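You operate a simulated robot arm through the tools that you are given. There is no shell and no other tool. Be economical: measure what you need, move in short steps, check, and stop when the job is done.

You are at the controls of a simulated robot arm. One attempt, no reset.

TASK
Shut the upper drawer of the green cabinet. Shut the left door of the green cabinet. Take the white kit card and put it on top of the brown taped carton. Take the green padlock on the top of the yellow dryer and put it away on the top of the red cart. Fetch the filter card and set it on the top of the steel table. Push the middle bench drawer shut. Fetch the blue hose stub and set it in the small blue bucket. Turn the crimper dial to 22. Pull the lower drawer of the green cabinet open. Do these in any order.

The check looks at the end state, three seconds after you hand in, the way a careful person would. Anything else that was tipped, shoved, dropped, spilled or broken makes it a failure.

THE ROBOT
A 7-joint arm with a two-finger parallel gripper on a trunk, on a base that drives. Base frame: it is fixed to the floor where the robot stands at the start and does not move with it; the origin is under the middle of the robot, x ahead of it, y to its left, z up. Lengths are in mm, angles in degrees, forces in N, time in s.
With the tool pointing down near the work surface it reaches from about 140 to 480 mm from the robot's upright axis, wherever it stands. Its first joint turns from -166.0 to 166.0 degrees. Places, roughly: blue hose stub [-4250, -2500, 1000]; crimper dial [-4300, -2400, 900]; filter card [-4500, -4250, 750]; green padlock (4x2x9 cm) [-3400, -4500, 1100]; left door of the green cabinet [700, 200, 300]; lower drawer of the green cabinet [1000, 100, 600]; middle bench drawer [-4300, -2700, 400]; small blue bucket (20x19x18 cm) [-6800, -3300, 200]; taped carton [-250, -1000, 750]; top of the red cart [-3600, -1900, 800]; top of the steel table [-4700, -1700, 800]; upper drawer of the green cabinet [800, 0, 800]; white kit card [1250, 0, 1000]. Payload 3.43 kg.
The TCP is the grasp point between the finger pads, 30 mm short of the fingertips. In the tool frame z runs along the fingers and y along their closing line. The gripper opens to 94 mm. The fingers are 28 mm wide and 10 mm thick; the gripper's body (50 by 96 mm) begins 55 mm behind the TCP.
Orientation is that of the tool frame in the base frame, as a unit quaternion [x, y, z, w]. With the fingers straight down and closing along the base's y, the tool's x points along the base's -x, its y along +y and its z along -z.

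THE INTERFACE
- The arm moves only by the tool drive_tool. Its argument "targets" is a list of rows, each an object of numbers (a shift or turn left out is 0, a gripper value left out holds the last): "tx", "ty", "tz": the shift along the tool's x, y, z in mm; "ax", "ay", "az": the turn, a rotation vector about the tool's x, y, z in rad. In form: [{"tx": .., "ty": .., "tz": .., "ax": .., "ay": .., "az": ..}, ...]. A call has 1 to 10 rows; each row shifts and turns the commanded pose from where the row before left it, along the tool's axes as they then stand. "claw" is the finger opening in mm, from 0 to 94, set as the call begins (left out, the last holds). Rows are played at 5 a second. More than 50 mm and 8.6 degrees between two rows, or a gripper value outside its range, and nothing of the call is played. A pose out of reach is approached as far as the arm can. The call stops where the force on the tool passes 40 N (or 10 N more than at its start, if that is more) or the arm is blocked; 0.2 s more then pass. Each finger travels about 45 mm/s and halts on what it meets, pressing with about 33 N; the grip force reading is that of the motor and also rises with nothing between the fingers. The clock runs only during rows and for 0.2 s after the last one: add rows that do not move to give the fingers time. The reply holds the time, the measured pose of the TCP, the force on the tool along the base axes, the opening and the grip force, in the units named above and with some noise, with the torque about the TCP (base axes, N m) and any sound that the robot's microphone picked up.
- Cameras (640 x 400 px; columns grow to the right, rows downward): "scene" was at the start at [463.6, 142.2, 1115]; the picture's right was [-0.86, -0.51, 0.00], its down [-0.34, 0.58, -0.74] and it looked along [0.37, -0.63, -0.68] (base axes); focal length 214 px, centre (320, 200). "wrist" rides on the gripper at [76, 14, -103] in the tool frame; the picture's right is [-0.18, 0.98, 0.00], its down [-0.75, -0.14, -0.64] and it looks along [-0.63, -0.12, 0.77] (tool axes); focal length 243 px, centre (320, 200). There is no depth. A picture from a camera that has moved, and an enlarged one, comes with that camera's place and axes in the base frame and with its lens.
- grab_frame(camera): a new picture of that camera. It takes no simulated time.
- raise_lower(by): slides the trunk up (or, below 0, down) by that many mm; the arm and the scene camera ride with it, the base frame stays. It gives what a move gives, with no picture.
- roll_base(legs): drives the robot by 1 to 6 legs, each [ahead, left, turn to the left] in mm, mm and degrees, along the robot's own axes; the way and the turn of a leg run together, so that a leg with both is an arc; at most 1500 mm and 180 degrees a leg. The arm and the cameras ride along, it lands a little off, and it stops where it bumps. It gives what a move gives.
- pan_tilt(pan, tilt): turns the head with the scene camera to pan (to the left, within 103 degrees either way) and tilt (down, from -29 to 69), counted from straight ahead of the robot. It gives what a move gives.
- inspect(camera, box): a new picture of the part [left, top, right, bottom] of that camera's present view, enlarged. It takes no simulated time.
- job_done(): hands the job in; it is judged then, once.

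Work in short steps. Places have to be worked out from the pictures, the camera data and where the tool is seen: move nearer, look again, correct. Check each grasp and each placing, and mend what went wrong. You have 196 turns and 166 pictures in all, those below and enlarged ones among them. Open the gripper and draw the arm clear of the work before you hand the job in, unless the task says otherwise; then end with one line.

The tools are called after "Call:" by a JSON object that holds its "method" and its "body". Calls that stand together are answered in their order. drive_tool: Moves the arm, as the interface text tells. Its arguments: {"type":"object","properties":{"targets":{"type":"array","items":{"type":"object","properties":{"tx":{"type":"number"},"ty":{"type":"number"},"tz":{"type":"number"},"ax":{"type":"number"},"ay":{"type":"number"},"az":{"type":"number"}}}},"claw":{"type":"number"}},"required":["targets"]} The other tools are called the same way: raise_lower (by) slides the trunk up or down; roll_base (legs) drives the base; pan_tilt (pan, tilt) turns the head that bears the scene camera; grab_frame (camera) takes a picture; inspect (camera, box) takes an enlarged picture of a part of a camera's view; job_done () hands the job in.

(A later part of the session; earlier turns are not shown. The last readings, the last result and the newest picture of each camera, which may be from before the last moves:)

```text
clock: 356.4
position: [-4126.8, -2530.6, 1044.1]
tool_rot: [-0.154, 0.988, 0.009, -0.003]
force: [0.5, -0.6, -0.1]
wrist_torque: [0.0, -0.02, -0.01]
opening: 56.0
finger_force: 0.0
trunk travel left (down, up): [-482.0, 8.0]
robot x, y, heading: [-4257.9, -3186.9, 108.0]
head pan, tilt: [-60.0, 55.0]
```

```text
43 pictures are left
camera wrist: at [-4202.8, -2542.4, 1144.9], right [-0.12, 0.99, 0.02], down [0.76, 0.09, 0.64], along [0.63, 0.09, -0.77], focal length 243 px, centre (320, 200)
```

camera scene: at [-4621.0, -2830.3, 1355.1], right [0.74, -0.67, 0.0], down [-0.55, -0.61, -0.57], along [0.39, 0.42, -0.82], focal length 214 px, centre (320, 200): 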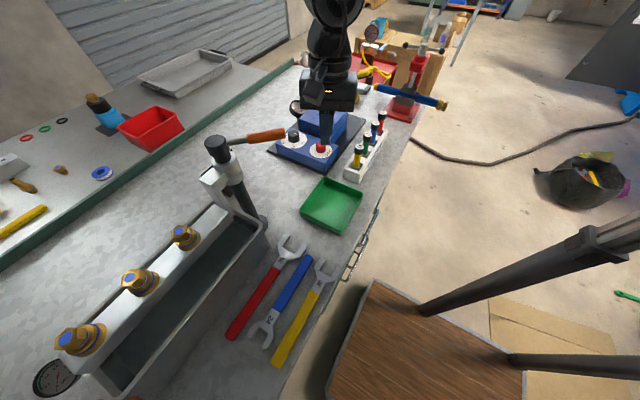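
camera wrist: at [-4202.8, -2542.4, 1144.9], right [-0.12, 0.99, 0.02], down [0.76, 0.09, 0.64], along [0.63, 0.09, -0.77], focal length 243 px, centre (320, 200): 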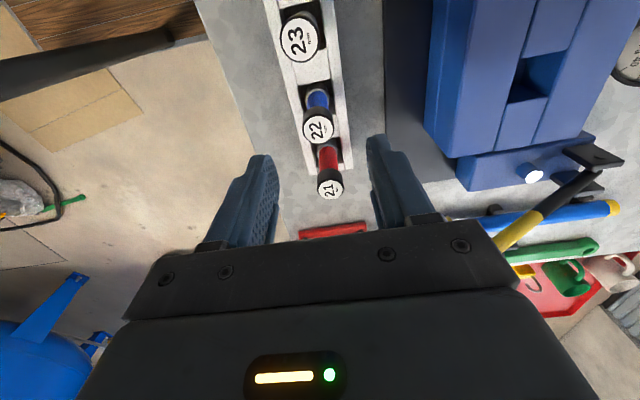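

Exactly aligned over the blue stub. Descend 98 mm and close.

Call:
{"method": "drive_tool", "body": {"targets": [{"tz": 30}, {"tz": 30}, {"tz": 20}, {"tz": 18}]}}

Call:
{"method": "drive_tool", "body": {"targets": [{}, {}, {}, {}], "claw": 5}}

Call:
{"method": "grab_frame", "body": {"camera": "wrist"}}

```text
clock: 357.4
position: [-4128.0, -2530.8, 945.9]
tool_rot: [-0.154, 0.988, 0.008, -0.002]
force: [0.2, 0.2, -0.4]
wrist_torque: [0.03, 0.01, 0.01]
opening: 56.0
finger_force: 0.1
trunk travel left (down, up): [-482.0, 8.0]
robot x, y, heading: [-4254.8, -3191.3, 107.7]
head pan, tilt: [-60.0, 55.0]
```

```text
clock: 358.4
position: [-4128.8, -2531.0, 945.6]
tool_rot: [-0.154, 0.988, 0.008, -0.002]
force: [0.1, -0.2, -0.3]
wrist_torque: [-0.01, -0.01, 0.04]
opening: 24.9
finger_force: 33.1
trunk travel left (down, up): [-482.0, 8.0]
robot x, y, heading: [-4256.8, -3190.6, 107.9]
head pan, tilt: [-60.0, 55.0]
```

```text
42 pictures are left
camera wrist: at [-4204.0, -2541.6, 1046.8], right [-0.12, 0.99, 0.02], down [0.77, 0.09, 0.64], along [0.63, 0.09, -0.77], focal length 243 px, centre (320, 200)
```

wrist: 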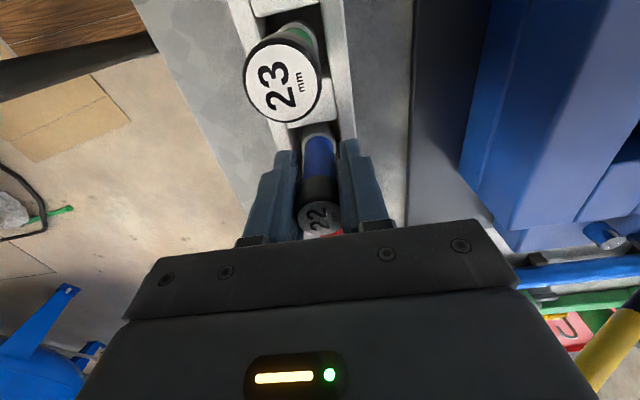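

Stub gripped. Lift 110 mm and check.

Call:
{"method": "drive_tool", "body": {"targets": [{"tz": -20}, {"tz": -30}, {"tz": -30}, {"tz": -30}]}}

Call:
{"method": "grab_frame", "body": {"camera": "scene"}}

```text
clock: 359.4
position: [-4127.5, -2532.3, 1055.0]
tool_rot: [-0.155, 0.988, 0.008, -0.002]
force: [0.0, 0.4, -0.9]
wrist_torque: [-0.02, -0.01, 0.01]
opening: 24.9
finger_force: 33.0
trunk travel left (down, up): [-482.0, 8.0]
robot x, y, heading: [-4256.0, -3193.9, 107.7]
head pan, tilt: [-60.0, 55.0]
```

```text
41 pictures are left
camera scene: at [-4542.1, -2804.1, 1355.0], right [0.74, -0.67, 0.0], down [-0.55, -0.61, -0.57], along [0.39, 0.42, -0.82], focal length 214 px, centre (320, 200)
```

scene: 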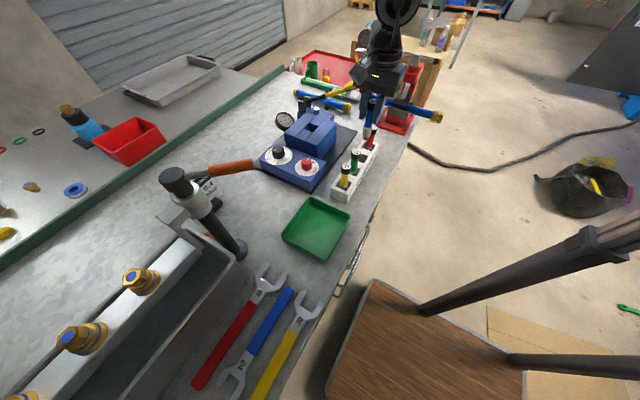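

Stub is out of the rack. The black stand is on the left, so I retract the arm and back the base a bit before moving away along the bench.

Call:
{"method": "drive_tool", "body": {"targets": [{"ty": -30}, {"ty": -35}, {"ty": -35}]}}

Call:
{"method": "roll_base", "body": {"legs": [[-60, 30, 0], [0, 450, 0]]}}

Call:
{"method": "grab_frame", "body": {"camera": "scene"}}

```text
clock: 360.2
position: [-4107.3, -2623.8, 1047.5]
tool_rot: [-0.16, 0.987, 0.009, -0.013]
force: [-0.7, 0.5, -0.2]
wrist_torque: [-0.01, -0.03, -0.01]
opening: 25.0
finger_force: 33.4
trunk travel left (down, up): [-482.0, 8.0]
robot x, y, heading: [-4256.8, -3188.7, 107.9]
head pan, tilt: [-60.0, 55.0]
```

```text
clock: 363.5
position: [-4547.3, -2829.4, 1048.0]
tool_rot: [-0.159, 0.987, 0.009, -0.013]
force: [0.9, 0.0, -0.2]
wrist_torque: [-0.02, 0.01, -0.03]
opening: 24.5
finger_force: 32.9
trunk travel left (down, up): [-482.0, 8.0]
robot x, y, heading: [-4696.9, -3397.2, 108.0]
head pan, tilt: [-60.0, 55.0]
```

```text
40 pictures are left
camera scene: at [-4982.3, -3010.7, 1355.1], right [0.74, -0.67, 0.0], down [-0.55, -0.61, -0.57], along [0.38, 0.43, -0.82], focal length 214 px, centre (320, 200)
```

scene: 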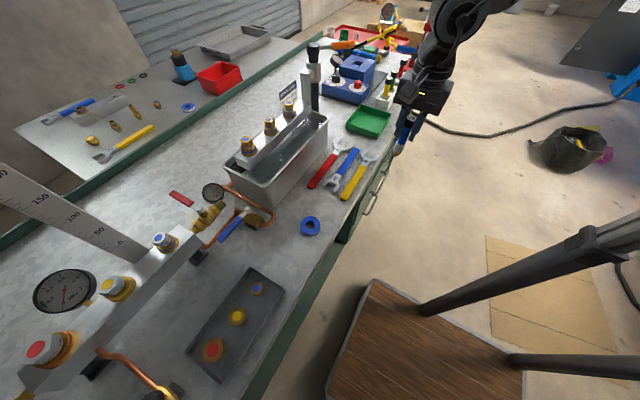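

Stub is secure. Turn left to face the rack wall and drive toward the blue bucket.

Call:
{"method": "roll_base", "body": {"legs": [[0, 0, 45], [0, 0, 44.5], [800, 0, 0], [350, -250, 0]]}}

Call:
{"method": "pan_tilt", "body": {"pan": -30, "tilt": 50}}

Call:
{"method": "grab_frame", "body": {"camera": "scene"}}

```text
clock: 374.1
position: [-6431.8, -3352.2, 1047.3]
tool_rot: [0.807, -0.591, 0.003, 0.016]
force: [-0.5, 0.0, -0.5]
wrist_torque: [0.01, 0.02, 0.02]
opening: 24.2
finger_force: 33.3
trunk travel left (down, up): [-482.0, 8.0]
robot x, y, heading: [-5864.2, -3503.8, -162.2]
head pan, tilt: [-60.0, 55.0]
```

```text
clock: 375.1
position: [-6431.4, -3352.4, 1047.2]
tool_rot: [0.807, -0.59, 0.003, 0.016]
force: [-0.5, -0.2, 0.1]
wrist_torque: [-0.01, -0.02, 0.02]
opening: 24.4
finger_force: 33.2
trunk travel left (down, up): [-482.0, 8.0]
robot x, y, heading: [-5867.9, -3504.5, -162.5]
head pan, tilt: [-30.0, 50.0]
```

```text
39 pictures are left
camera scene: at [-6279.5, -3821.4, 1361.6], right [0.22, 0.98, 0.0], down [0.75, -0.17, -0.64], along [-0.63, 0.14, -0.77], focal length 214 px, centre (320, 200)
```

scene: 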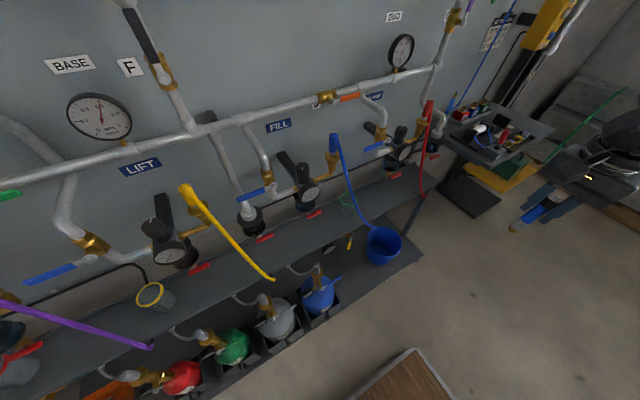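

Bucket rim center ≈ (-6790,-3328), under a shelf edge at its back half. I move closer, rotate the gripper so its narrow side faces the rack, and aim for the front half of the bucket.

Call:
{"method": "roll_base", "body": {"legs": [[215, -129, 0]]}}

Call:
{"method": "drive_tool", "body": {"targets": [{"az": -0.149}, {"az": -0.149}, {"az": -0.149}, {"az": -0.149}, {"az": -0.149}, {"az": -0.149}, {"az": -0.149}, {"az": -0.149}, {"az": -0.149}, {"az": -0.149}]}}

Call:
{"method": "raise_lower", "body": {"by": -400}}

Call:
{"method": "grab_frame", "body": {"camera": "wrist"}}

Call:
{"method": "grab_frame", "body": {"camera": "scene"}}

```text
clock: 376.9
position: [-6675.7, -3290.5, 1047.8]
tool_rot: [0.806, -0.591, 0.003, 0.015]
force: [-0.6, -0.6, -0.5]
wrist_torque: [0.04, 0.04, -0.01]
opening: 24.5
finger_force: 33.1
trunk travel left (down, up): [-482.0, 8.0]
robot x, y, heading: [-6107.7, -3446.1, -162.7]
head pan, tilt: [-30.0, 50.0]
```

```text
clock: 379.1
position: [-6672.9, -3300.4, 1036.4]
tool_rot: [0.994, 0.106, -0.011, 0.035]
force: [-0.3, -0.1, -0.5]
wrist_torque: [-0.02, -0.02, -0.03]
opening: 24.4
finger_force: 32.9
trunk travel left (down, up): [-482.0, 8.0]
robot x, y, heading: [-6107.9, -3444.4, -162.5]
head pan, tilt: [-30.0, 50.0]
```

```text
clock: 382.9
position: [-6674.2, -3302.9, 636.3]
tool_rot: [0.993, 0.11, -0.01, 0.035]
force: [-0.4, -0.7, -1.1]
wrist_torque: [-0.03, 0.01, 0.01]
opening: 24.4
finger_force: 33.6
trunk travel left (down, up): [-82.0, 408.0]
robot x, y, heading: [-6111.2, -3445.7, -163.0]
head pan, tilt: [-30.0, 50.0]
```

```text
38 pictures are left
camera wrist: at [-6594.8, -3292.6, 736.1], right [0.04, -1.0, 0.07], down [-0.76, 0.02, 0.65], along [-0.65, -0.08, -0.76], focal length 243 px, centre (320, 200)
```

wrist: 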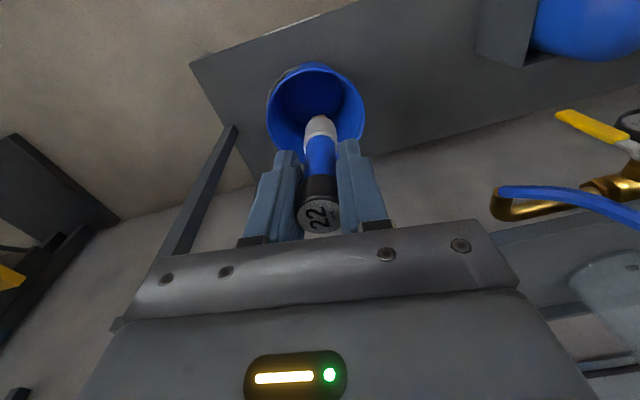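

```text
37 pictures are left
camera scene: at [-6526.2, -3760.6, 961.6], right [0.22, 0.98, 0.0], down [0.75, -0.17, -0.64], along [-0.63, 0.14, -0.77], focal length 214 px, centre (320, 200)
```

scene: 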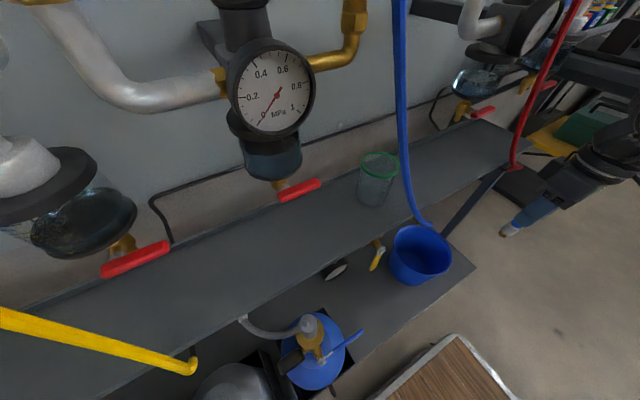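

The bucket mouth is clear. Move 88 mm ahead over it and look.

Call:
{"method": "drive_tool", "body": {"targets": [{"tx": -30}, {"tx": -30}, {"tx": -29, "ty": 3}]}}

Call:
{"method": "raise_lower", "body": {"by": -80}}

Call:
{"method": "grab_frame", "body": {"camera": "wrist"}}

```text
clock: 383.7
position: [-6762.3, -3313.1, 650.8]
tool_rot: [0.994, 0.112, -0.009, 0.013]
force: [0.2, -0.7, -0.7]
wrist_torque: [0.0, 0.03, -0.01]
opening: 24.3
finger_force: 33.0
trunk travel left (down, up): [-82.0, 408.0]
robot x, y, heading: [-6109.7, -3447.3, -162.8]
head pan, tilt: [-30.0, 50.0]
```

```text
clock: 384.9
position: [-6762.0, -3314.9, 569.8]
tool_rot: [0.993, 0.113, -0.008, 0.013]
force: [-0.3, 1.2, -1.2]
wrist_torque: [0.0, 0.04, -0.01]
opening: 24.3
finger_force: 33.0
trunk travel left (down, up): [-2.0, 488.0]
robot x, y, heading: [-6115.4, -3445.2, -162.8]
head pan, tilt: [-30.0, 50.0]
```

```text
36 pictures are left
camera wrist: at [-6682.5, -3307.8, 668.8], right [0.04, -1.0, 0.03], down [-0.76, -0.01, 0.65], along [-0.65, -0.05, -0.76], focal length 243 px, centre (320, 200)
```

wrist: 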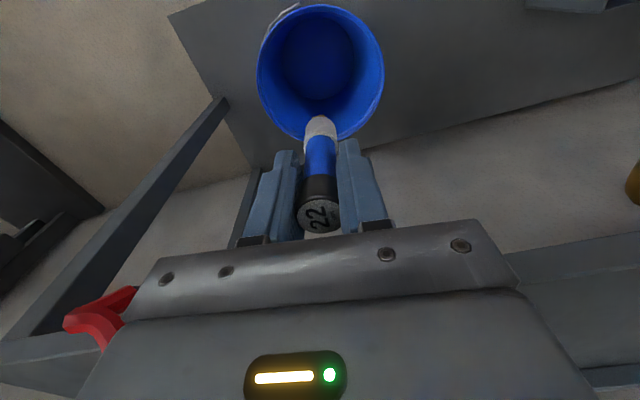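

Rim center (-6776,-3325, ~256). Adjust 12 mm and descend 235 mm so the stub's end enters the bucket.

Call:
{"method": "drive_tool", "body": {"targets": [{"tx": -12, "ty": 5, "tz": 30}, {"tz": 40}, {"tz": 40}, {"tz": 40}, {"tz": 40}, {"tz": 40}]}}

Call:
{"method": "grab_frame", "body": {"camera": "wrist"}}

```text
clock: 385.2
position: [-6766.6, -3316.6, 558.9]
tool_rot: [0.994, 0.111, -0.009, 0.011]
force: [14.8, -0.8, 27.5]
wrist_torque: [0.32, 1.88, -0.16]
opening: 24.5
finger_force: 33.2
trunk travel left (down, up): [-2.0, 488.0]
robot x, y, heading: [-6109.3, -3448.1, -162.7]
head pan, tilt: [-30.0, 50.0]
stopped in row 1: the force on the tool passed its limit at 149 N (the readings are from after the stop); the commanded pose is now the measured one
```

```text
35 pictures are left
camera wrist: at [-6687.1, -3311.3, 659.2], right [0.04, -1.0, 0.02], down [-0.76, -0.01, 0.65], along [-0.65, -0.04, -0.76], focal length 243 px, centre (320, 200)
```

wrist: 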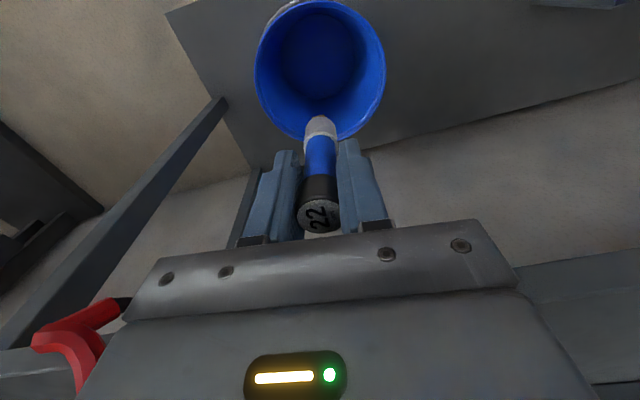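

The gripper body touched the upper shelf edge. Lift, retreat 40 mm, and tilt the fingers forward 20° so the body stays clear of the shelf.

Call:
{"method": "drive_tool", "body": {"targets": [{"tz": -15, "tx": 10}, {"tx": 30}, {"ay": -0.13}, {"ay": -0.13}, {"ay": -0.1}]}}

Call:
{"method": "grab_frame", "body": {"camera": "wrist"}}

Call:
{"method": "grab_frame", "body": {"camera": "scene"}}

```text
clock: 386.4
position: [-6728.0, -3308.0, 572.5]
tool_rot: [0.976, 0.106, -0.188, 0.032]
force: [-0.6, 0.1, -0.4]
wrist_torque: [0.0, 0.0, 0.01]
opening: 24.4
finger_force: 33.3
trunk travel left (down, up): [-2.0, 488.0]
robot x, y, heading: [-6110.3, -3442.6, -162.6]
head pan, tilt: [-30.0, 50.0]
```

```text
34 pictures are left
camera wrist: at [-6618.3, -3296.1, 637.9], right [0.05, -0.99, 0.09], down [-0.49, 0.05, 0.87], along [-0.87, -0.09, -0.48], focal length 243 px, centre (320, 200)
```

wrist: 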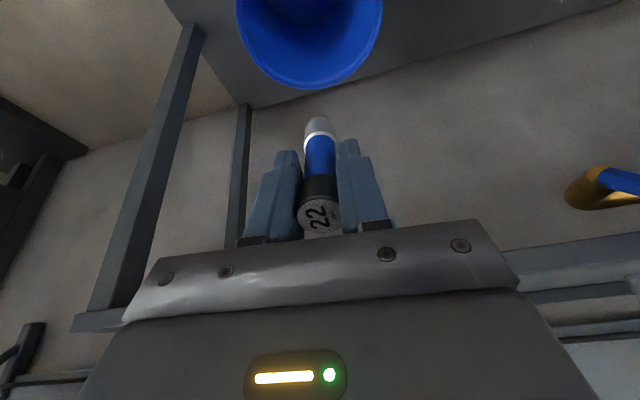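

```text
33 pictures are left
camera scene: at [-6526.2, -3760.7, 881.6], right [0.22, 0.98, 0.0], down [0.75, -0.17, -0.64], along [-0.63, 0.14, -0.77], focal length 214 px, centre (320, 200)
```

scene: 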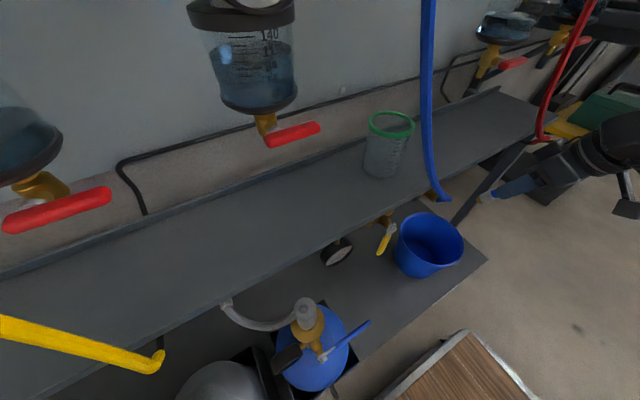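

Now tilted with the stub aimed into the bucket. Descend straight down in small steps.

Call:
{"method": "drive_tool", "body": {"targets": [{"tx": 13, "tz": 32.5}, {"tx": 13, "tz": 32.5}, {"tx": 13, "tz": 32.5}, {"tx": 13, "tz": 32.5}]}}

Call:
{"method": "grab_frame", "body": {"camera": "wrist"}}

```text
clock: 387.4
position: [-6726.8, -3309.4, 432.5]
tool_rot: [0.976, 0.106, -0.185, 0.031]
force: [-0.3, -0.3, 0.4]
wrist_torque: [-0.04, -0.01, 0.0]
opening: 24.7
finger_force: 32.9
trunk travel left (down, up): [-2.0, 488.0]
robot x, y, heading: [-6110.8, -3445.6, -163.0]
head pan, tilt: [-30.0, 50.0]
```

```text
32 pictures are left
camera wrist: at [-6617.8, -3298.6, 497.8], right [0.05, -0.99, 0.09], down [-0.49, 0.05, 0.87], along [-0.87, -0.09, -0.48], focal length 243 px, centre (320, 200)
```

wrist: 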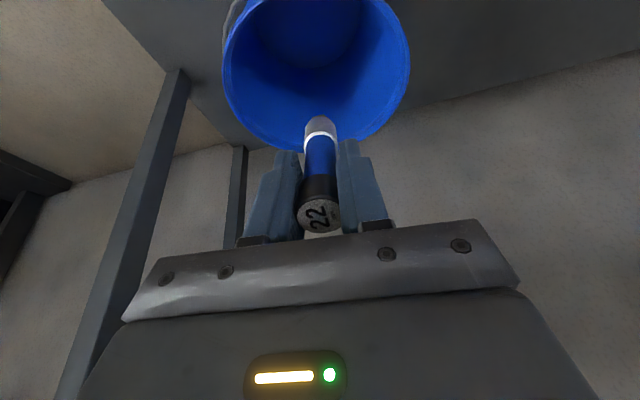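

Stub end is nearly centered over the bucket. Down 122 mm more and release.

Call:
{"method": "drive_tool", "body": {"targets": [{"tx": 13, "tz": 32.5}, {"tx": 13, "tz": 32.5}, {"tx": 13, "tz": 32.5}, {"tx": 6, "tz": 16}]}}

Call:
{"method": "drive_tool", "body": {"targets": [{}, {}, {}, {}, {}, {}], "claw": 60}}

Call:
{"method": "grab_frame", "body": {"camera": "wrist"}}

```text
clock: 388.4
position: [-6726.4, -3312.2, 308.5]
tool_rot: [0.976, 0.107, -0.186, 0.031]
force: [0.3, 0.2, -1.3]
wrist_torque: [0.02, -0.01, -0.02]
opening: 24.6
finger_force: 32.6
trunk travel left (down, up): [-2.0, 488.0]
robot x, y, heading: [-6112.4, -3447.2, -162.8]
head pan, tilt: [-30.0, 50.0]
```

```text
clock: 389.8
position: [-6727.2, -3311.5, 309.1]
tool_rot: [0.976, 0.106, -0.187, 0.031]
force: [0.2, 0.6, 0.4]
wrist_torque: [-0.03, -0.05, 0.01]
opening: 59.8
finger_force: 0.0
trunk travel left (down, up): [-2.0, 488.0]
robot x, y, heading: [-6109.6, -3444.2, -162.9]
head pan, tilt: [-30.0, 50.0]
```

```text
31 pictures are left
camera wrist: at [-6616.8, -3300.8, 375.4], right [0.05, -0.99, 0.09], down [-0.49, 0.05, 0.87], along [-0.87, -0.09, -0.48], focal length 243 px, centre (320, 200)
```

wrist: 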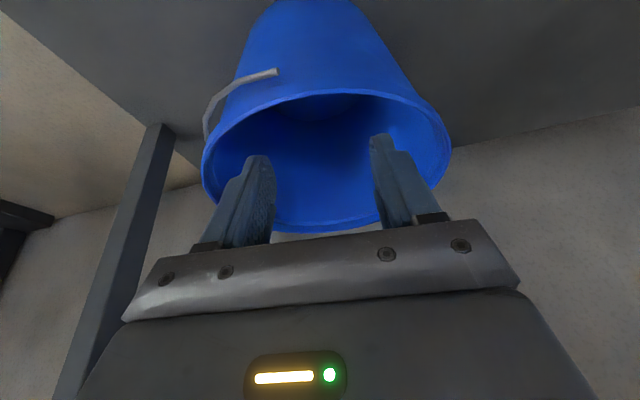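

Released. Raise up along the same path and look into the bucket.

Call:
{"method": "drive_tool", "body": {"targets": [{"tx": -13, "tz": -32.5}, {"tx": -13, "tz": -32.5}, {"tx": -13, "tz": -32.5}, {"tx": -13, "tz": -32.5}, {"tx": -13, "tz": -32.5}, {"tx": -13, "tz": -32.5}, {"tx": -13, "tz": -32.5}]}}

Call:
{"method": "grab_frame", "body": {"camera": "wrist"}}

```text
clock: 391.4
position: [-6726.5, -3319.0, 546.2]
tool_rot: [0.976, 0.103, -0.184, 0.048]
force: [-0.1, 0.3, 0.3]
wrist_torque: [0.01, 0.0, -0.01]
opening: 60.0
finger_force: 0.1
trunk travel left (down, up): [-2.0, 488.0]
robot x, y, heading: [-6110.8, -3447.2, -162.8]
head pan, tilt: [-30.0, 50.0]
```

```text
30 pictures are left
camera wrist: at [-6616.8, -3305.7, 611.3], right [0.05, -0.99, 0.12], down [-0.49, 0.08, 0.87], along [-0.87, -0.1, -0.48], focal length 243 px, centre (320, 200)
```

wrist: 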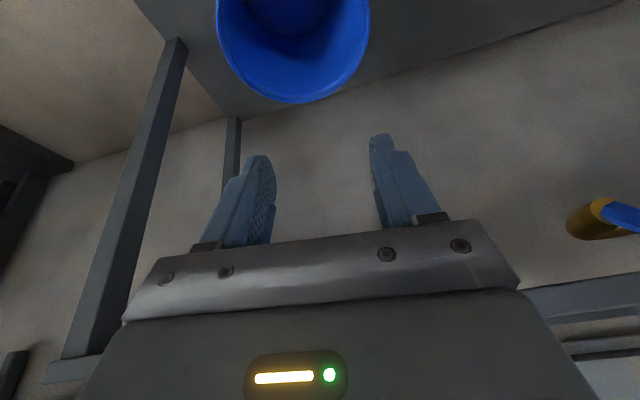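

Next the padlock at ≈(-3399,-4521,1068) on the dryer. Back away from the rack, re-level and raise the tool, then reverse along the aisle.

Call:
{"method": "roll_base", "body": {"legs": [[-200, 0, 0]]}}

Call:
{"method": "raise_lower", "body": {"by": 400}}

Call:
{"method": "drive_tool", "body": {"targets": [{"ay": 0.13}, {"ay": 0.13}, {"ay": 0.1}, {"tz": -30}, {"tz": -30}, {"tz": -30}]}}

Call:
{"method": "raise_lower", "body": {"by": 86}}

Call:
{"method": "roll_base", "body": {"legs": [[0, 430, 0], [-1120, 0, 0], [-1120, 0, 0]]}}

```text
clock: 393.0
position: [-6537.2, -3260.6, 547.0]
tool_rot: [0.976, 0.105, -0.184, 0.049]
force: [0.4, 0.2, 0.1]
wrist_torque: [-0.03, -0.01, -0.04]
opening: 60.3
finger_force: 0.2
trunk travel left (down, up): [-2.0, 488.0]
robot x, y, heading: [-5922.0, -3384.2, -162.7]
head pan, tilt: [-30.0, 50.0]
```

```text
clock: 396.9
position: [-6537.0, -3262.5, 946.9]
tool_rot: [0.976, 0.104, -0.185, 0.049]
force: [0.4, -0.2, 0.2]
wrist_torque: [0.03, 0.02, -0.03]
opening: 59.9
finger_force: 0.1
trunk travel left (down, up): [-402.0, 88.0]
robot x, y, heading: [-5922.2, -3384.9, -162.3]
head pan, tilt: [-30.0, 50.0]
```

```text
clock: 397.9
position: [-6520.7, -3315.0, 928.0]
tool_rot: [0.987, 0.12, 0.015, 0.104]
force: [-0.1, -0.7, 0.2]
wrist_torque: [-0.03, -0.03, 0.04]
opening: 59.9
finger_force: 0.2
trunk travel left (down, up): [-402.0, 88.0]
robot x, y, heading: [-5921.9, -3382.2, -162.7]
head pan, tilt: [-30.0, 50.0]
stopped in row 5: the arm was blocked; the commanded pose is now the measured one
```

```text
clock: 399.1
position: [-6521.0, -3314.5, 1013.8]
tool_rot: [0.987, 0.121, 0.015, 0.105]
force: [0.0, -0.1, -0.5]
wrist_torque: [-0.01, 0.0, 0.0]
opening: 59.7
finger_force: 0.0
trunk travel left (down, up): [-488.0, 2.0]
robot x, y, heading: [-5919.5, -3385.8, -162.7]
head pan, tilt: [-30.0, 50.0]
```

```text
clock: 412.4
position: [-4247.2, -3074.3, 1014.5]
tool_rot: [0.988, 0.112, 0.014, 0.105]
force: [0.0, -0.2, 0.3]
wrist_torque: [-0.04, -0.02, 0.02]
opening: 60.2
finger_force: 0.1
trunk travel left (down, up): [-488.0, 2.0]
robot x, y, heading: [-3651.5, -3155.8, -163.5]
head pan, tilt: [-30.0, 50.0]
```

Positioned. Turn left to face the dryer, move up 300, and look at the floor and the padlock.

Call:
{"method": "roll_base", "body": {"legs": [[0, 0, 91], [280, 0, 0]]}}

Call:
{"method": "pan_tilt", "body": {"pan": -18, "tilt": 40}}

Call:
{"method": "grab_frame", "body": {"camera": "scene"}}

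```text
clock: 418.2
position: [-3634.3, -4024.7, 1015.4]
tool_rot: [0.612, 0.784, 0.084, 0.063]
force: [-0.5, 0.2, -0.4]
wrist_torque: [0.02, -0.03, -0.02]
opening: 60.0
finger_force: 0.0
trunk travel left (down, up): [-488.0, 2.0]
robot x, y, heading: [-3565.5, -3423.4, -72.7]
head pan, tilt: [-30.0, 50.0]
```

```text
clock: 419.0
position: [-3633.5, -4023.8, 1015.2]
tool_rot: [0.611, 0.785, 0.085, 0.063]
force: [0.7, -1.0, 1.3]
wrist_torque: [0.01, 0.0, 0.01]
opening: 60.0
finger_force: 0.1
trunk travel left (down, up): [-488.0, 2.0]
robot x, y, heading: [-3565.2, -3421.1, -72.5]
head pan, tilt: [-18.0, 40.0]
```

```text
29 pictures are left
camera scene: at [-3233.4, -3848.5, 1381.7], right [-1.0, 0.01, 0.0], down [0.01, 0.64, -0.77], along [-0.01, -0.77, -0.64], focal length 214 px, centre (320, 200)
```

scene: 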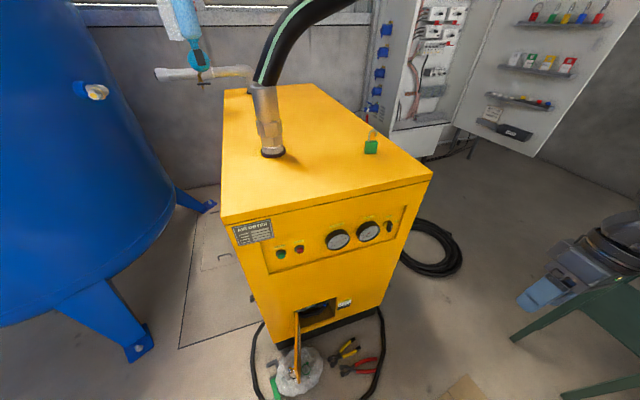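

The padlock stands at ≈(-3405,-4508). Check the floor in front of my deck before going closer.

Call:
{"method": "pan_tilt", "body": {"pan": -25, "tilt": 69}}

Call:
{"method": "grab_frame", "body": {"camera": "scene"}}

```text
clock: 419.9
position: [-3633.8, -4024.5, 1015.4]
tool_rot: [0.612, 0.784, 0.085, 0.062]
force: [-0.2, 0.3, 0.6]
wrist_torque: [-0.02, 0.04, -0.06]
opening: 59.9
finger_force: 0.0
trunk travel left (down, up): [-488.0, 2.0]
robot x, y, heading: [-3561.3, -3427.3, -72.6]
head pan, tilt: [-25.0, 68.8]
```

```text
28 pictures are left
camera scene: at [-3239.9, -3819.0, 1345.7], right [-0.99, 0.13, 0.0], down [0.12, 0.92, -0.36], along [-0.05, -0.36, -0.93], focal length 214 px, centre (320, 200)
```

scene: 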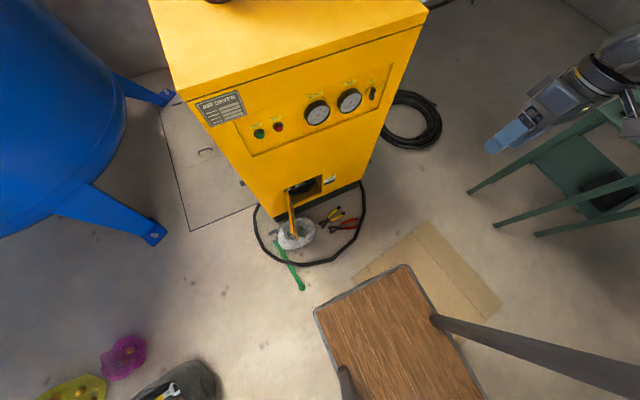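

Hose front is at b≈-2777 and the screwdriver left of my path; I can advance 160 mm (30 right). Then level the tool, raise and reach forward with a forward tilt.

Call:
{"method": "roll_base", "body": {"legs": [[0, -30, 0], [160, 0, 0]]}}

Call:
{"method": "drive_tool", "body": {"targets": [{"tx": -45}, {"tx": -40, "tz": -20, "ax": 0.1}, {"tx": -30, "tz": -30, "ax": 0.11}, {"tz": -40, "ay": -0.14}, {"tz": -40, "ay": -0.14}, {"tz": -40, "ay": -0.14}, {"ay": -0.14}], "claw": 75}}

Call:
{"method": "grab_frame", "body": {"camera": "wrist"}}

```text
clock: 421.8
position: [-3615.1, -4187.0, 1014.1]
tool_rot: [0.61, 0.785, 0.085, 0.063]
force: [0.8, -0.8, 0.2]
wrist_torque: [-0.01, 0.03, -0.02]
opening: 60.1
finger_force: 0.0
trunk travel left (down, up): [-488.0, 2.0]
robot x, y, heading: [-3544.4, -3586.0, -72.4]
head pan, tilt: [-25.0, 68.8]
```

```text
clock: 423.0
position: [-3479.1, -4305.5, 1113.9]
tool_rot: [0.524, 0.842, -0.027, 0.127]
force: [0.3, 0.3, 0.7]
wrist_torque: [-0.02, 0.01, 0.02]
opening: 75.3
finger_force: 0.1
trunk travel left (down, up): [-488.0, 2.0]
robot x, y, heading: [-3545.1, -3582.0, -72.0]
head pan, tilt: [-25.0, 68.8]
stopped in row 6: the arm was blocked; the commanded pose is now the measured one
```

```text
27 pictures are left
camera wrist: at [-3518.0, -4214.7, 1193.8], right [0.95, 0.28, 0.13], down [0.07, -0.61, 0.79], along [0.3, -0.74, -0.6], focal length 243 px, centre (320, 200)
```

wrist: 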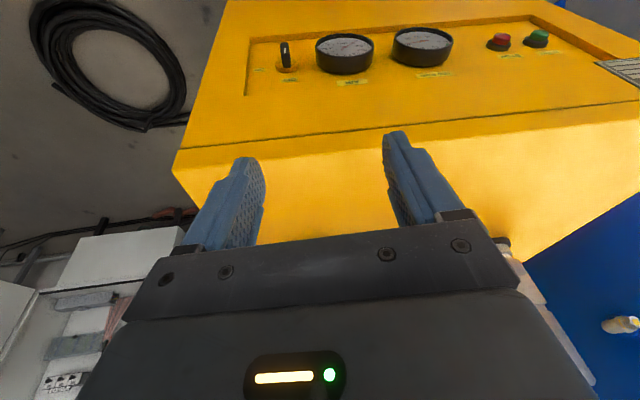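

The tool is over the dryer's front edge. Extend 100 mm further with some lift, correct the lean and tilt forward.

Call:
{"method": "drive_tool", "body": {"targets": [{"tx": -34, "ty": -4.4, "tz": -2, "ax": 0.06}, {"tx": -34, "ty": -4.4, "tz": -2, "ax": 0.06}, {"tx": -34, "ty": -4.4, "tz": -2}, {"ay": -0.14}, {"ay": -0.14}, {"ay": -0.14}]}}

Call:
{"method": "grab_frame", "body": {"camera": "wrist"}}

```text
clock: 424.4
position: [-3450.0, -4398.7, 1145.8]
tool_rot: [0.503, 0.8, -0.187, 0.269]
force: [-0.3, 1.3, -0.9]
wrist_torque: [-0.01, 0.01, 0.0]
opening: 75.2
finger_force: 0.1
trunk travel left (down, up): [-488.0, 2.0]
robot x, y, heading: [-3540.1, -3583.8, -72.5]
head pan, tilt: [-25.0, 68.8]
```

```text
26 pictures are left
camera wrist: at [-3488.0, -4281.9, 1176.0], right [0.95, 0.29, 0.09], down [-0.02, -0.22, 0.97], along [0.3, -0.93, -0.21], focal length 243 px, centre (320, 200)
```

wrist: 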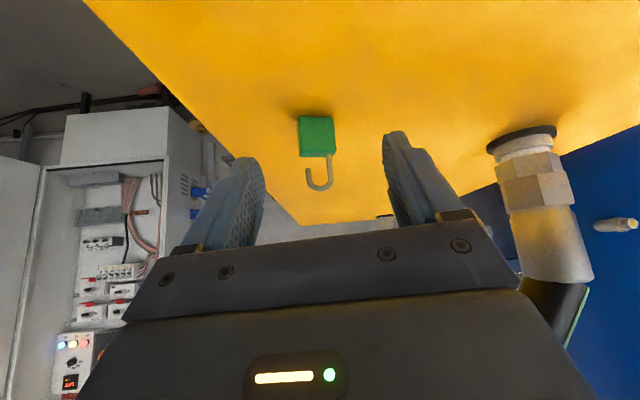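

The padlock is straight ahead: body center ≈(-3409,-4518,1049), dryer top ≈1025. Shift and advance along the tool axis most of the way.

Call:
{"method": "drive_tool", "body": {"targets": [{"tx": -21, "ty": -5.5}, {"tx": -21, "ty": -5.5}, {"tz": 35}, {"tz": 35}, {"tz": 30}]}}

Call:
{"method": "grab_frame", "body": {"camera": "wrist"}}

```text
clock: 425.6
position: [-3424.2, -4490.0, 1091.4]
tool_rot: [0.503, 0.8, -0.187, 0.268]
force: [-0.5, 0.7, 0.2]
wrist_torque: [-0.02, -0.01, 0.0]
opening: 75.0
finger_force: 0.1
trunk travel left (down, up): [-488.0, 2.0]
robot x, y, heading: [-3542.4, -3588.0, -72.5]
head pan, tilt: [-25.0, 68.8]
```

```text
25 pictures are left
camera wrist: at [-3460.8, -4372.2, 1123.1], right [0.95, 0.29, 0.08], down [-0.02, -0.22, 0.97], along [0.3, -0.93, -0.21], focal length 243 px, centre (320, 200)
```

wrist: 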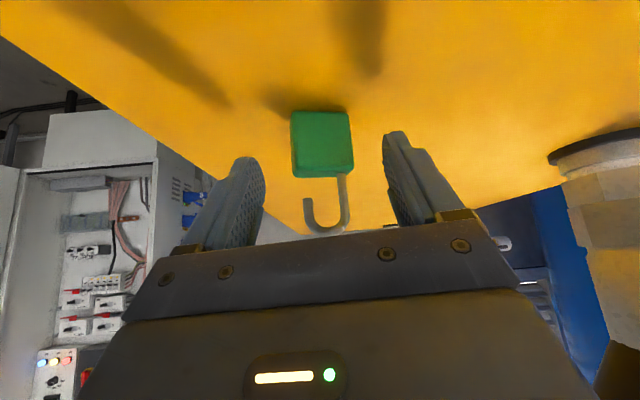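

Nearly there: 44 mm along the axis remains. Advance and close.

Call:
{"method": "drive_tool", "body": {"targets": [{"tz": 15, "ty": 3}, {"tz": 15}, {"tz": 12}]}}

Call:
{"method": "drive_tool", "body": {"targets": [{}, {}, {}, {}, {}], "claw": 20}}

Call:
{"method": "drive_tool", "body": {"targets": [{"tz": -20, "tx": -10}, {"tz": -30, "tx": -20}, {"tz": -35, "tx": -20}]}}

Call:
{"method": "grab_frame", "body": {"camera": "wrist"}}

```text
clock: 426.5
position: [-3410.4, -4512.4, 1065.4]
tool_rot: [0.502, 0.799, -0.189, 0.272]
force: [-9.9, 19.5, 28.3]
wrist_torque: [0.97, -0.84, 0.91]
opening: 73.9
finger_force: 0.1
trunk travel left (down, up): [-488.0, 2.0]
robot x, y, heading: [-3545.6, -3587.0, -72.6]
head pan, tilt: [-25.0, 68.8]
stopped in row 3: the force on the tool passed its limit at 72 N (the readings are from after the stop); the commanded pose is now the measured one
```

```text
clock: 427.1
position: [-3403.1, -4512.5, 1066.7]
tool_rot: [0.498, 0.8, -0.186, 0.277]
force: [0.7, -3.3, 9.0]
wrist_torque: [-0.07, -0.25, -0.09]
opening: 45.5
finger_force: 21.9
trunk travel left (down, up): [-488.0, 2.0]
robot x, y, heading: [-3545.1, -3582.3, -72.2]
head pan, tilt: [-25.0, 68.8]
stopped in row 3: the force on the tool passed its limit at 59 N (the readings are from after the stop); the commanded pose is now the measured one
```

```text
clock: 427.9
position: [-3405.7, -4498.9, 1161.9]
tool_rot: [0.499, 0.801, -0.185, 0.274]
force: [0.4, 0.5, -1.2]
wrist_torque: [0.0, 0.02, 0.03]
opening: 43.8
finger_force: 33.3
trunk travel left (down, up): [-488.0, 2.0]
robot x, y, heading: [-3542.6, -3587.7, -72.2]
head pan, tilt: [-25.0, 68.8]
```

```text
24 pictures are left
camera wrist: at [-3446.8, -4380.5, 1192.8], right [0.95, 0.3, 0.09], down [-0.03, -0.22, 0.97], along [0.31, -0.93, -0.2], focal length 243 px, centre (320, 200)
```

wrist: 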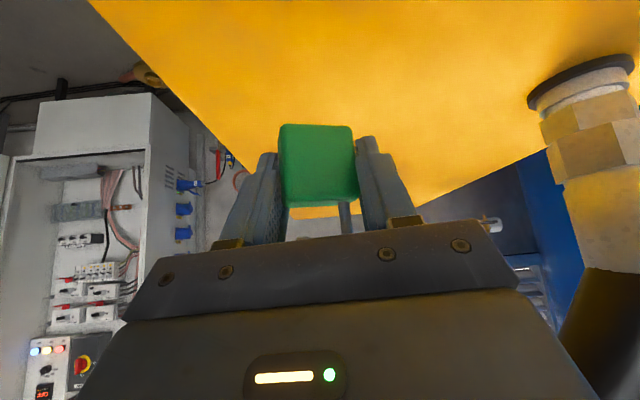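

Padlock is held. Back away, shift left to line up with the red cart's end, and turn around in gentle steps.

Call:
{"method": "roll_base", "body": {"legs": [[-400, 0, 0], [0, 460, 0], [0, 0, 60], [0, 0, 60], [0, 0, 60]]}}

Call:
{"method": "pan_tilt", "body": {"pan": -15, "tilt": 50}}

Call:
{"method": "grab_frame", "body": {"camera": "scene"}}

```text
clock: 440.7
position: [-3360.9, -2152.1, 1162.6]
tool_rot: [0.801, -0.499, -0.274, -0.186]
force: [0.3, -0.4, -1.3]
wrist_torque: [0.01, 0.0, 0.05]
opening: 43.4
finger_force: 33.0
trunk travel left (down, up): [-488.0, 2.0]
robot x, y, heading: [-3215.7, -3066.4, 107.8]
head pan, tilt: [-25.0, 68.8]
```

```text
clock: 441.6
position: [-3361.0, -2151.1, 1162.2]
tool_rot: [0.802, -0.497, -0.274, -0.184]
force: [-0.2, 0.1, -1.3]
wrist_torque: [0.0, 0.02, -0.01]
opening: 43.5
finger_force: 33.3
trunk travel left (down, up): [-488.0, 2.0]
robot x, y, heading: [-3218.0, -3063.9, 107.8]
head pan, tilt: [-15.0, 50.0]
```

```text
23 pictures are left
camera scene: at [-3558.1, -2651.8, 1367.5], right [1.0, 0.05, 0.0], down [0.04, -0.77, -0.64], along [-0.03, 0.64, -0.77], focal length 214 px, centre (320, 200)
```

scene: 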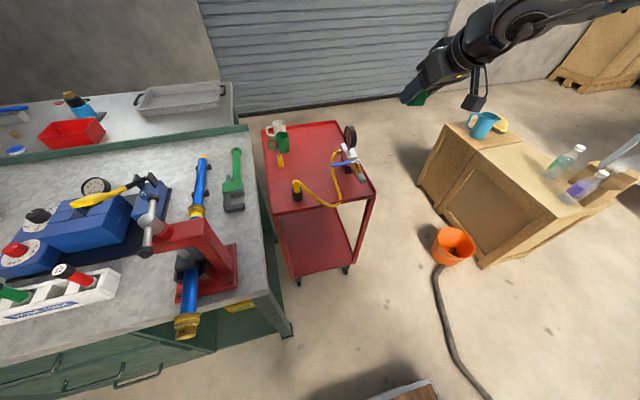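

Cart top: free spot between the mugs and the gauge at about a=-4005, b=-740. Move the arm left 117, then drive ahead 310 and left 36.

Call:
{"method": "drive_tool", "body": {"targets": [{"ty": 40}, {"ty": 40}, {"ty": 37}]}}

Call:
{"method": "roll_base", "body": {"legs": [[0, 36, 0], [310, 0, 0]]}}

Call:
{"method": "grab_frame", "body": {"camera": "scene"}}

Call:
{"method": "grab_frame", "body": {"camera": "wrist"}}

```text
clock: 442.4
position: [-3465.8, -2202.0, 1159.4]
tool_rot: [0.801, -0.498, -0.275, -0.185]
force: [-0.2, 0.5, 0.2]
wrist_torque: [0.02, 0.04, 0.0]
opening: 43.7
finger_force: 33.3
trunk travel left (down, up): [-488.0, 2.0]
robot x, y, heading: [-3221.4, -3062.6, 107.7]
head pan, tilt: [-15.0, 50.0]
```

```text
clock: 444.9
position: [-3596.2, -1919.4, 1159.5]
tool_rot: [0.802, -0.498, -0.274, -0.185]
force: [0.4, -0.1, -0.3]
wrist_torque: [-0.01, 0.0, 0.0]
opening: 43.6
finger_force: 32.9
trunk travel left (down, up): [-488.0, 2.0]
robot x, y, heading: [-3347.5, -2782.4, 108.0]
head pan, tilt: [-15.0, 50.0]
```

```text
22 pictures are left
camera scene: at [-3686.8, -2368.4, 1367.6], right [1.0, 0.05, 0.0], down [0.04, -0.77, -0.64], along [-0.03, 0.64, -0.77], focal length 214 px, centre (320, 200)
```

scene: 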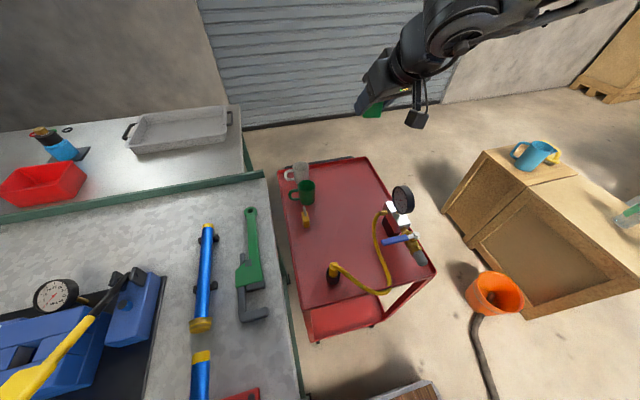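

```text
21 pictures are left
camera wrist: at [-3554.4, -2036.5, 1190.0], right [-0.95, -0.3, 0.09], down [0.03, 0.22, 0.97], along [-0.31, 0.93, -0.2], focal length 243 px, centre (320, 200)
```

wrist: 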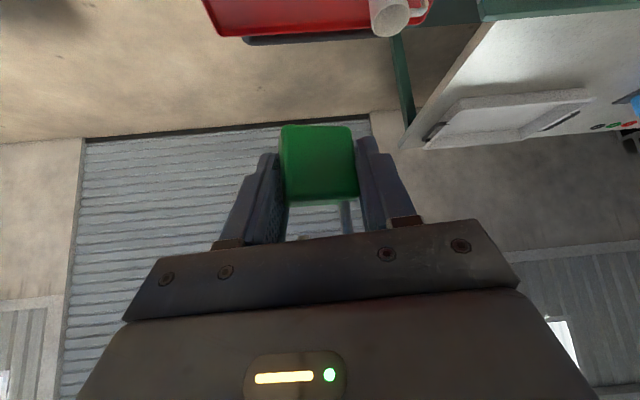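

The tool is above the free spot. Lower with the arm (the head is above the press, so not with the trunk), 200 mm first.

Call:
{"method": "drive_tool", "body": {"targets": [{"tx": 24.7, "tz": 31.4}, {"tx": 24.7, "tz": 31.4}, {"tx": 24.7, "tz": 31.4}, {"tx": 24.7, "tz": 31.4}, {"tx": 24.7, "tz": 31.4}]}}

```text
clock: 446.1
position: [-3592.0, -1914.6, 959.1]
tool_rot: [0.801, -0.498, -0.275, -0.185]
force: [0.9, 0.3, -0.5]
wrist_torque: [0.0, 0.0, -0.01]
opening: 43.6
finger_force: 32.6
trunk travel left (down, up): [-488.0, 2.0]
robot x, y, heading: [-3351.5, -2782.1, 107.7]
head pan, tilt: [-15.0, 50.0]
```

Reach is fine. Continue down 80 and check before contact.

Call:
{"method": "drive_tool", "body": {"targets": [{"tx": 24.7, "tz": 31.4}, {"tx": 24.7, "tz": 31.4}]}}

Call:
{"method": "grab_frame", "body": {"camera": "scene"}}

```text
clock: 446.7
position: [-3590.4, -1913.5, 880.5]
tool_rot: [0.801, -0.498, -0.275, -0.186]
force: [0.2, 0.1, -0.4]
wrist_torque: [-0.03, 0.02, 0.01]
opening: 43.5
finger_force: 33.4
trunk travel left (down, up): [-488.0, 2.0]
robot x, y, heading: [-3349.0, -2776.2, 107.6]
head pan, tilt: [-15.0, 50.0]
```

```text
20 pictures are left
camera scene: at [-3686.7, -2368.4, 1367.7], right [1.0, 0.05, 0.0], down [0.04, -0.77, -0.64], along [-0.03, 0.64, -0.77], focal length 214 px, centre (320, 200)
```

scene: 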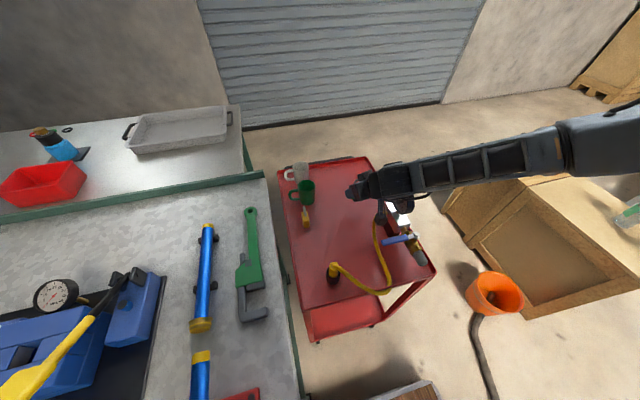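

The wrist is near the gauge and hose loop; advance 55 mm further over the free middle before setting down.

Call:
{"method": "roll_base", "body": {"legs": [[55, 0, 0]]}}

Call:
{"method": "drive_tool", "body": {"targets": [{"tx": 15.4, "tz": 19.6}, {"tx": 7, "tz": 9}, {}]}}

Call:
{"method": "inspect", "body": {"camera": "scene", "box": [250, 130, 450, 280]}}

```text
clock: 447.7
position: [-3606.6, -1886.8, 881.0]
tool_rot: [0.805, -0.492, -0.276, -0.183]
force: [0.0, 0.1, -1.5]
wrist_torque: [0.0, 0.02, 0.03]
opening: 43.5
finger_force: 32.6
trunk travel left (down, up): [-488.0, 2.0]
robot x, y, heading: [-3353.6, -2749.0, 108.7]
head pan, tilt: [-15.0, 50.0]
```

```text
clock: 448.5
position: [-3605.9, -1886.5, 843.4]
tool_rot: [0.805, -0.492, -0.276, -0.183]
force: [-0.1, 0.6, -1.1]
wrist_torque: [-0.01, 0.03, -0.01]
opening: 43.4
finger_force: 33.3
trunk travel left (down, up): [-488.0, 2.0]
robot x, y, heading: [-3354.4, -2748.8, 109.0]
head pan, tilt: [-15.0, 50.0]
```

```text
2.67 times, centred on (350, 205) of scene
camera zoom: at [-3697.3, -2343.1, 1367.6], right [1.0, 0.06, 0.0], down [0.05, -0.76, -0.64], along [-0.04, 0.64, -0.77], focal length 572 px, centre (240, 187)
```

zoom: 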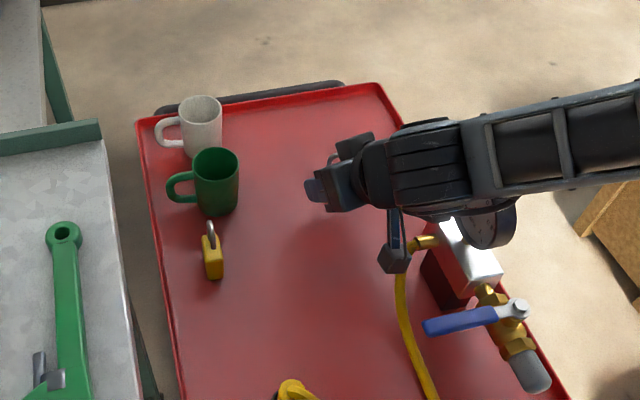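

The spot is free on the left of the gauge. Lower in small steps until contact.

Call:
{"method": "drive_tool", "body": {"targets": [{"tx": 4.3, "tz": 5.5}, {"tx": 4.3, "tz": 5.5}, {}]}}

Call:
{"method": "drive_tool", "body": {"targets": [{"tx": 3, "tz": 4}, {"tx": 3, "tz": 4}, {}]}}

```text
clock: 449.3
position: [-3606.0, -1886.5, 829.9]
tool_rot: [0.805, -0.492, -0.277, -0.183]
force: [-0.2, 0.1, -0.6]
wrist_torque: [0.01, -0.04, -0.02]
opening: 43.7
finger_force: 32.7
trunk travel left (down, up): [-488.0, 2.0]
robot x, y, heading: [-3356.2, -2749.5, 108.4]
head pan, tilt: [-15.0, 50.0]
```

```text
clock: 450.1
position: [-3606.2, -1885.7, 819.7]
tool_rot: [0.805, -0.493, -0.275, -0.183]
force: [-0.8, 0.6, -1.7]
wrist_torque: [0.0, 0.01, 0.07]
opening: 43.6
finger_force: 32.8
trunk travel left (down, up): [-488.0, 2.0]
robot x, y, heading: [-3355.7, -2752.0, 108.5]
head pan, tilt: [-15.0, 50.0]
```

No contact yet; continue.

Call:
{"method": "drive_tool", "body": {"targets": [{"tx": 3, "tz": 4}, {"tx": 3, "tz": 4}, {}]}}

Call:
{"method": "grab_frame", "body": {"camera": "wrist"}}

```text
clock: 450.9
position: [-3607.1, -1884.1, 813.3]
tool_rot: [0.805, -0.491, -0.278, -0.183]
force: [-0.2, -1.7, 32.4]
wrist_torque: [-0.3, 0.52, -0.02]
opening: 43.6
finger_force: 33.2
trunk travel left (down, up): [-488.0, 2.0]
robot x, y, heading: [-3349.5, -2750.8, 108.5]
head pan, tilt: [-15.0, 50.0]
```

```text
18 pictures are left
camera wrist: at [-3564.1, -2001.7, 843.5], right [-0.94, -0.31, 0.09], down [0.02, 0.22, 0.98], along [-0.33, 0.92, -0.2], focal length 243 px, centre (320, 200)
```

wrist: 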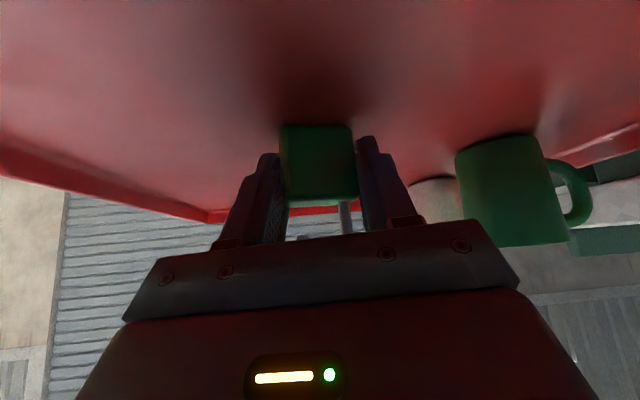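

Contact (32 N). Ease up slightly, release, and retreat along the tool axis.

Call:
{"method": "drive_tool", "body": {"targets": [{"tx": -1.9, "tz": -2.4}, {}]}}

Call:
{"method": "drive_tool", "body": {"targets": [{}, {}, {}, {"tz": -20}, {"tz": -30}, {"tz": -40}, {"tz": -40}], "claw": 66}}

Call:
{"method": "drive_tool", "body": {"targets": [{"tx": -20, "tz": -30}, {"tx": -25, "tz": -35}, {"tx": -25, "tz": -35}, {"tx": -25, "tz": -35}, {"tx": -25, "tz": -35}]}}

Call:
{"method": "inspect", "body": {"camera": "scene", "box": [250, 130, 450, 280]}}

```text
clock: 451.5
position: [-3606.8, -1885.7, 814.0]
tool_rot: [0.804, -0.493, -0.276, -0.185]
force: [-2.0, 5.0, 16.9]
wrist_torque: [0.02, 0.44, -0.1]
opening: 43.9
finger_force: 32.8
trunk travel left (down, up): [-488.0, 2.0]
robot x, y, heading: [-3355.0, -2749.6, 108.6]
head pan, tilt: [-15.0, 50.0]
```

```text
clock: 453.1
position: [-3571.6, -1958.7, 915.7]
tool_rot: [0.805, -0.492, -0.275, -0.183]
force: [0.3, 0.1, 0.0]
wrist_torque: [0.0, 0.0, -0.02]
opening: 65.7
finger_force: 0.1
trunk travel left (down, up): [-488.0, 2.0]
robot x, y, heading: [-3351.2, -2752.0, 108.5]
head pan, tilt: [-15.0, 50.0]
```

```text
clock: 454.3
position: [-3569.8, -1973.4, 1122.1]
tool_rot: [0.805, -0.492, -0.275, -0.182]
force: [-0.6, 0.5, -0.1]
wrist_torque: [0.01, -0.01, 0.0]
opening: 66.1
finger_force: 0.1
trunk travel left (down, up): [-488.0, 2.0]
robot x, y, heading: [-3353.9, -2751.4, 108.8]
head pan, tilt: [-15.0, 50.0]
```

```text
2.67 times, centred on (350, 205) of scene
camera zoom: at [-3697.4, -2342.9, 1367.4], right [1.0, 0.06, 0.0], down [0.05, -0.76, -0.64], along [-0.04, 0.64, -0.77], focal length 572 px, centre (240, 187)
```

zoom: 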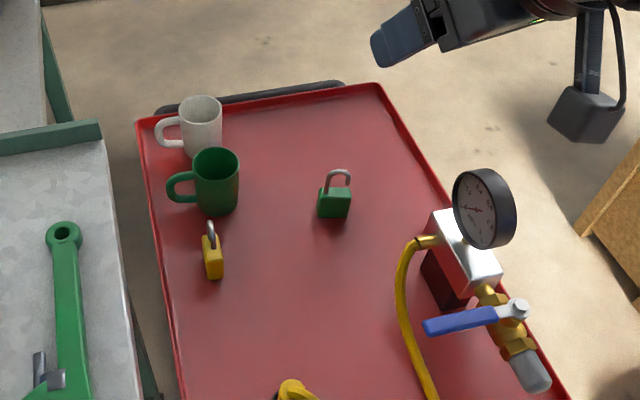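

The padlock stands on the cart, everything else undisturbed. Now back out, turn right to face the dryer side, and strafe toward the filter table.

Call:
{"method": "roll_base", "body": {"legs": [[-240, 0, 0], [0, 0, -90], [0, 0, -90.5], [0, -900, 0]]}}

Call:
{"method": "pan_tilt", "body": {"pan": -35, "tilt": 45}}

Call:
{"method": "grab_frame", "body": {"camera": "scene"}}

```text
clock: 468.0
position: [-3891.6, -4055.5, 1122.5]
tool_rot: [0.482, 0.811, -0.18, 0.278]
force: [-0.2, -0.5, 0.3]
wrist_torque: [0.02, -0.01, 0.02]
opening: 65.8
finger_force: 0.0
trunk travel left (down, up): [-488.0, 2.0]
robot x, y, heading: [-4124.9, -3287.6, -69.9]
head pan, tilt: [-15.0, 50.0]
```

```text
clock: 468.8
position: [-3891.5, -4055.7, 1121.2]
tool_rot: [0.482, 0.812, -0.179, 0.278]
force: [0.0, -0.6, 0.1]
wrist_torque: [0.03, 0.01, -0.01]
opening: 65.9
finger_force: 0.0
trunk travel left (down, up): [-488.0, 2.0]
robot x, y, heading: [-4127.1, -3284.6, -69.9]
head pan, tilt: [-35.0, 45.0]
```

```text
16 pictures are left
camera scene: at [-3803.0, -3686.2, 1374.5], right [-0.97, 0.26, 0.0], down [0.18, 0.68, -0.71], along [-0.18, -0.68, -0.71], focal length 214 px, centre (320, 200)
```

scene: 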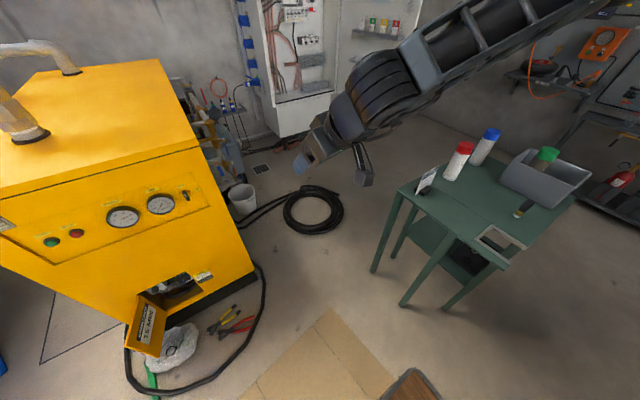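

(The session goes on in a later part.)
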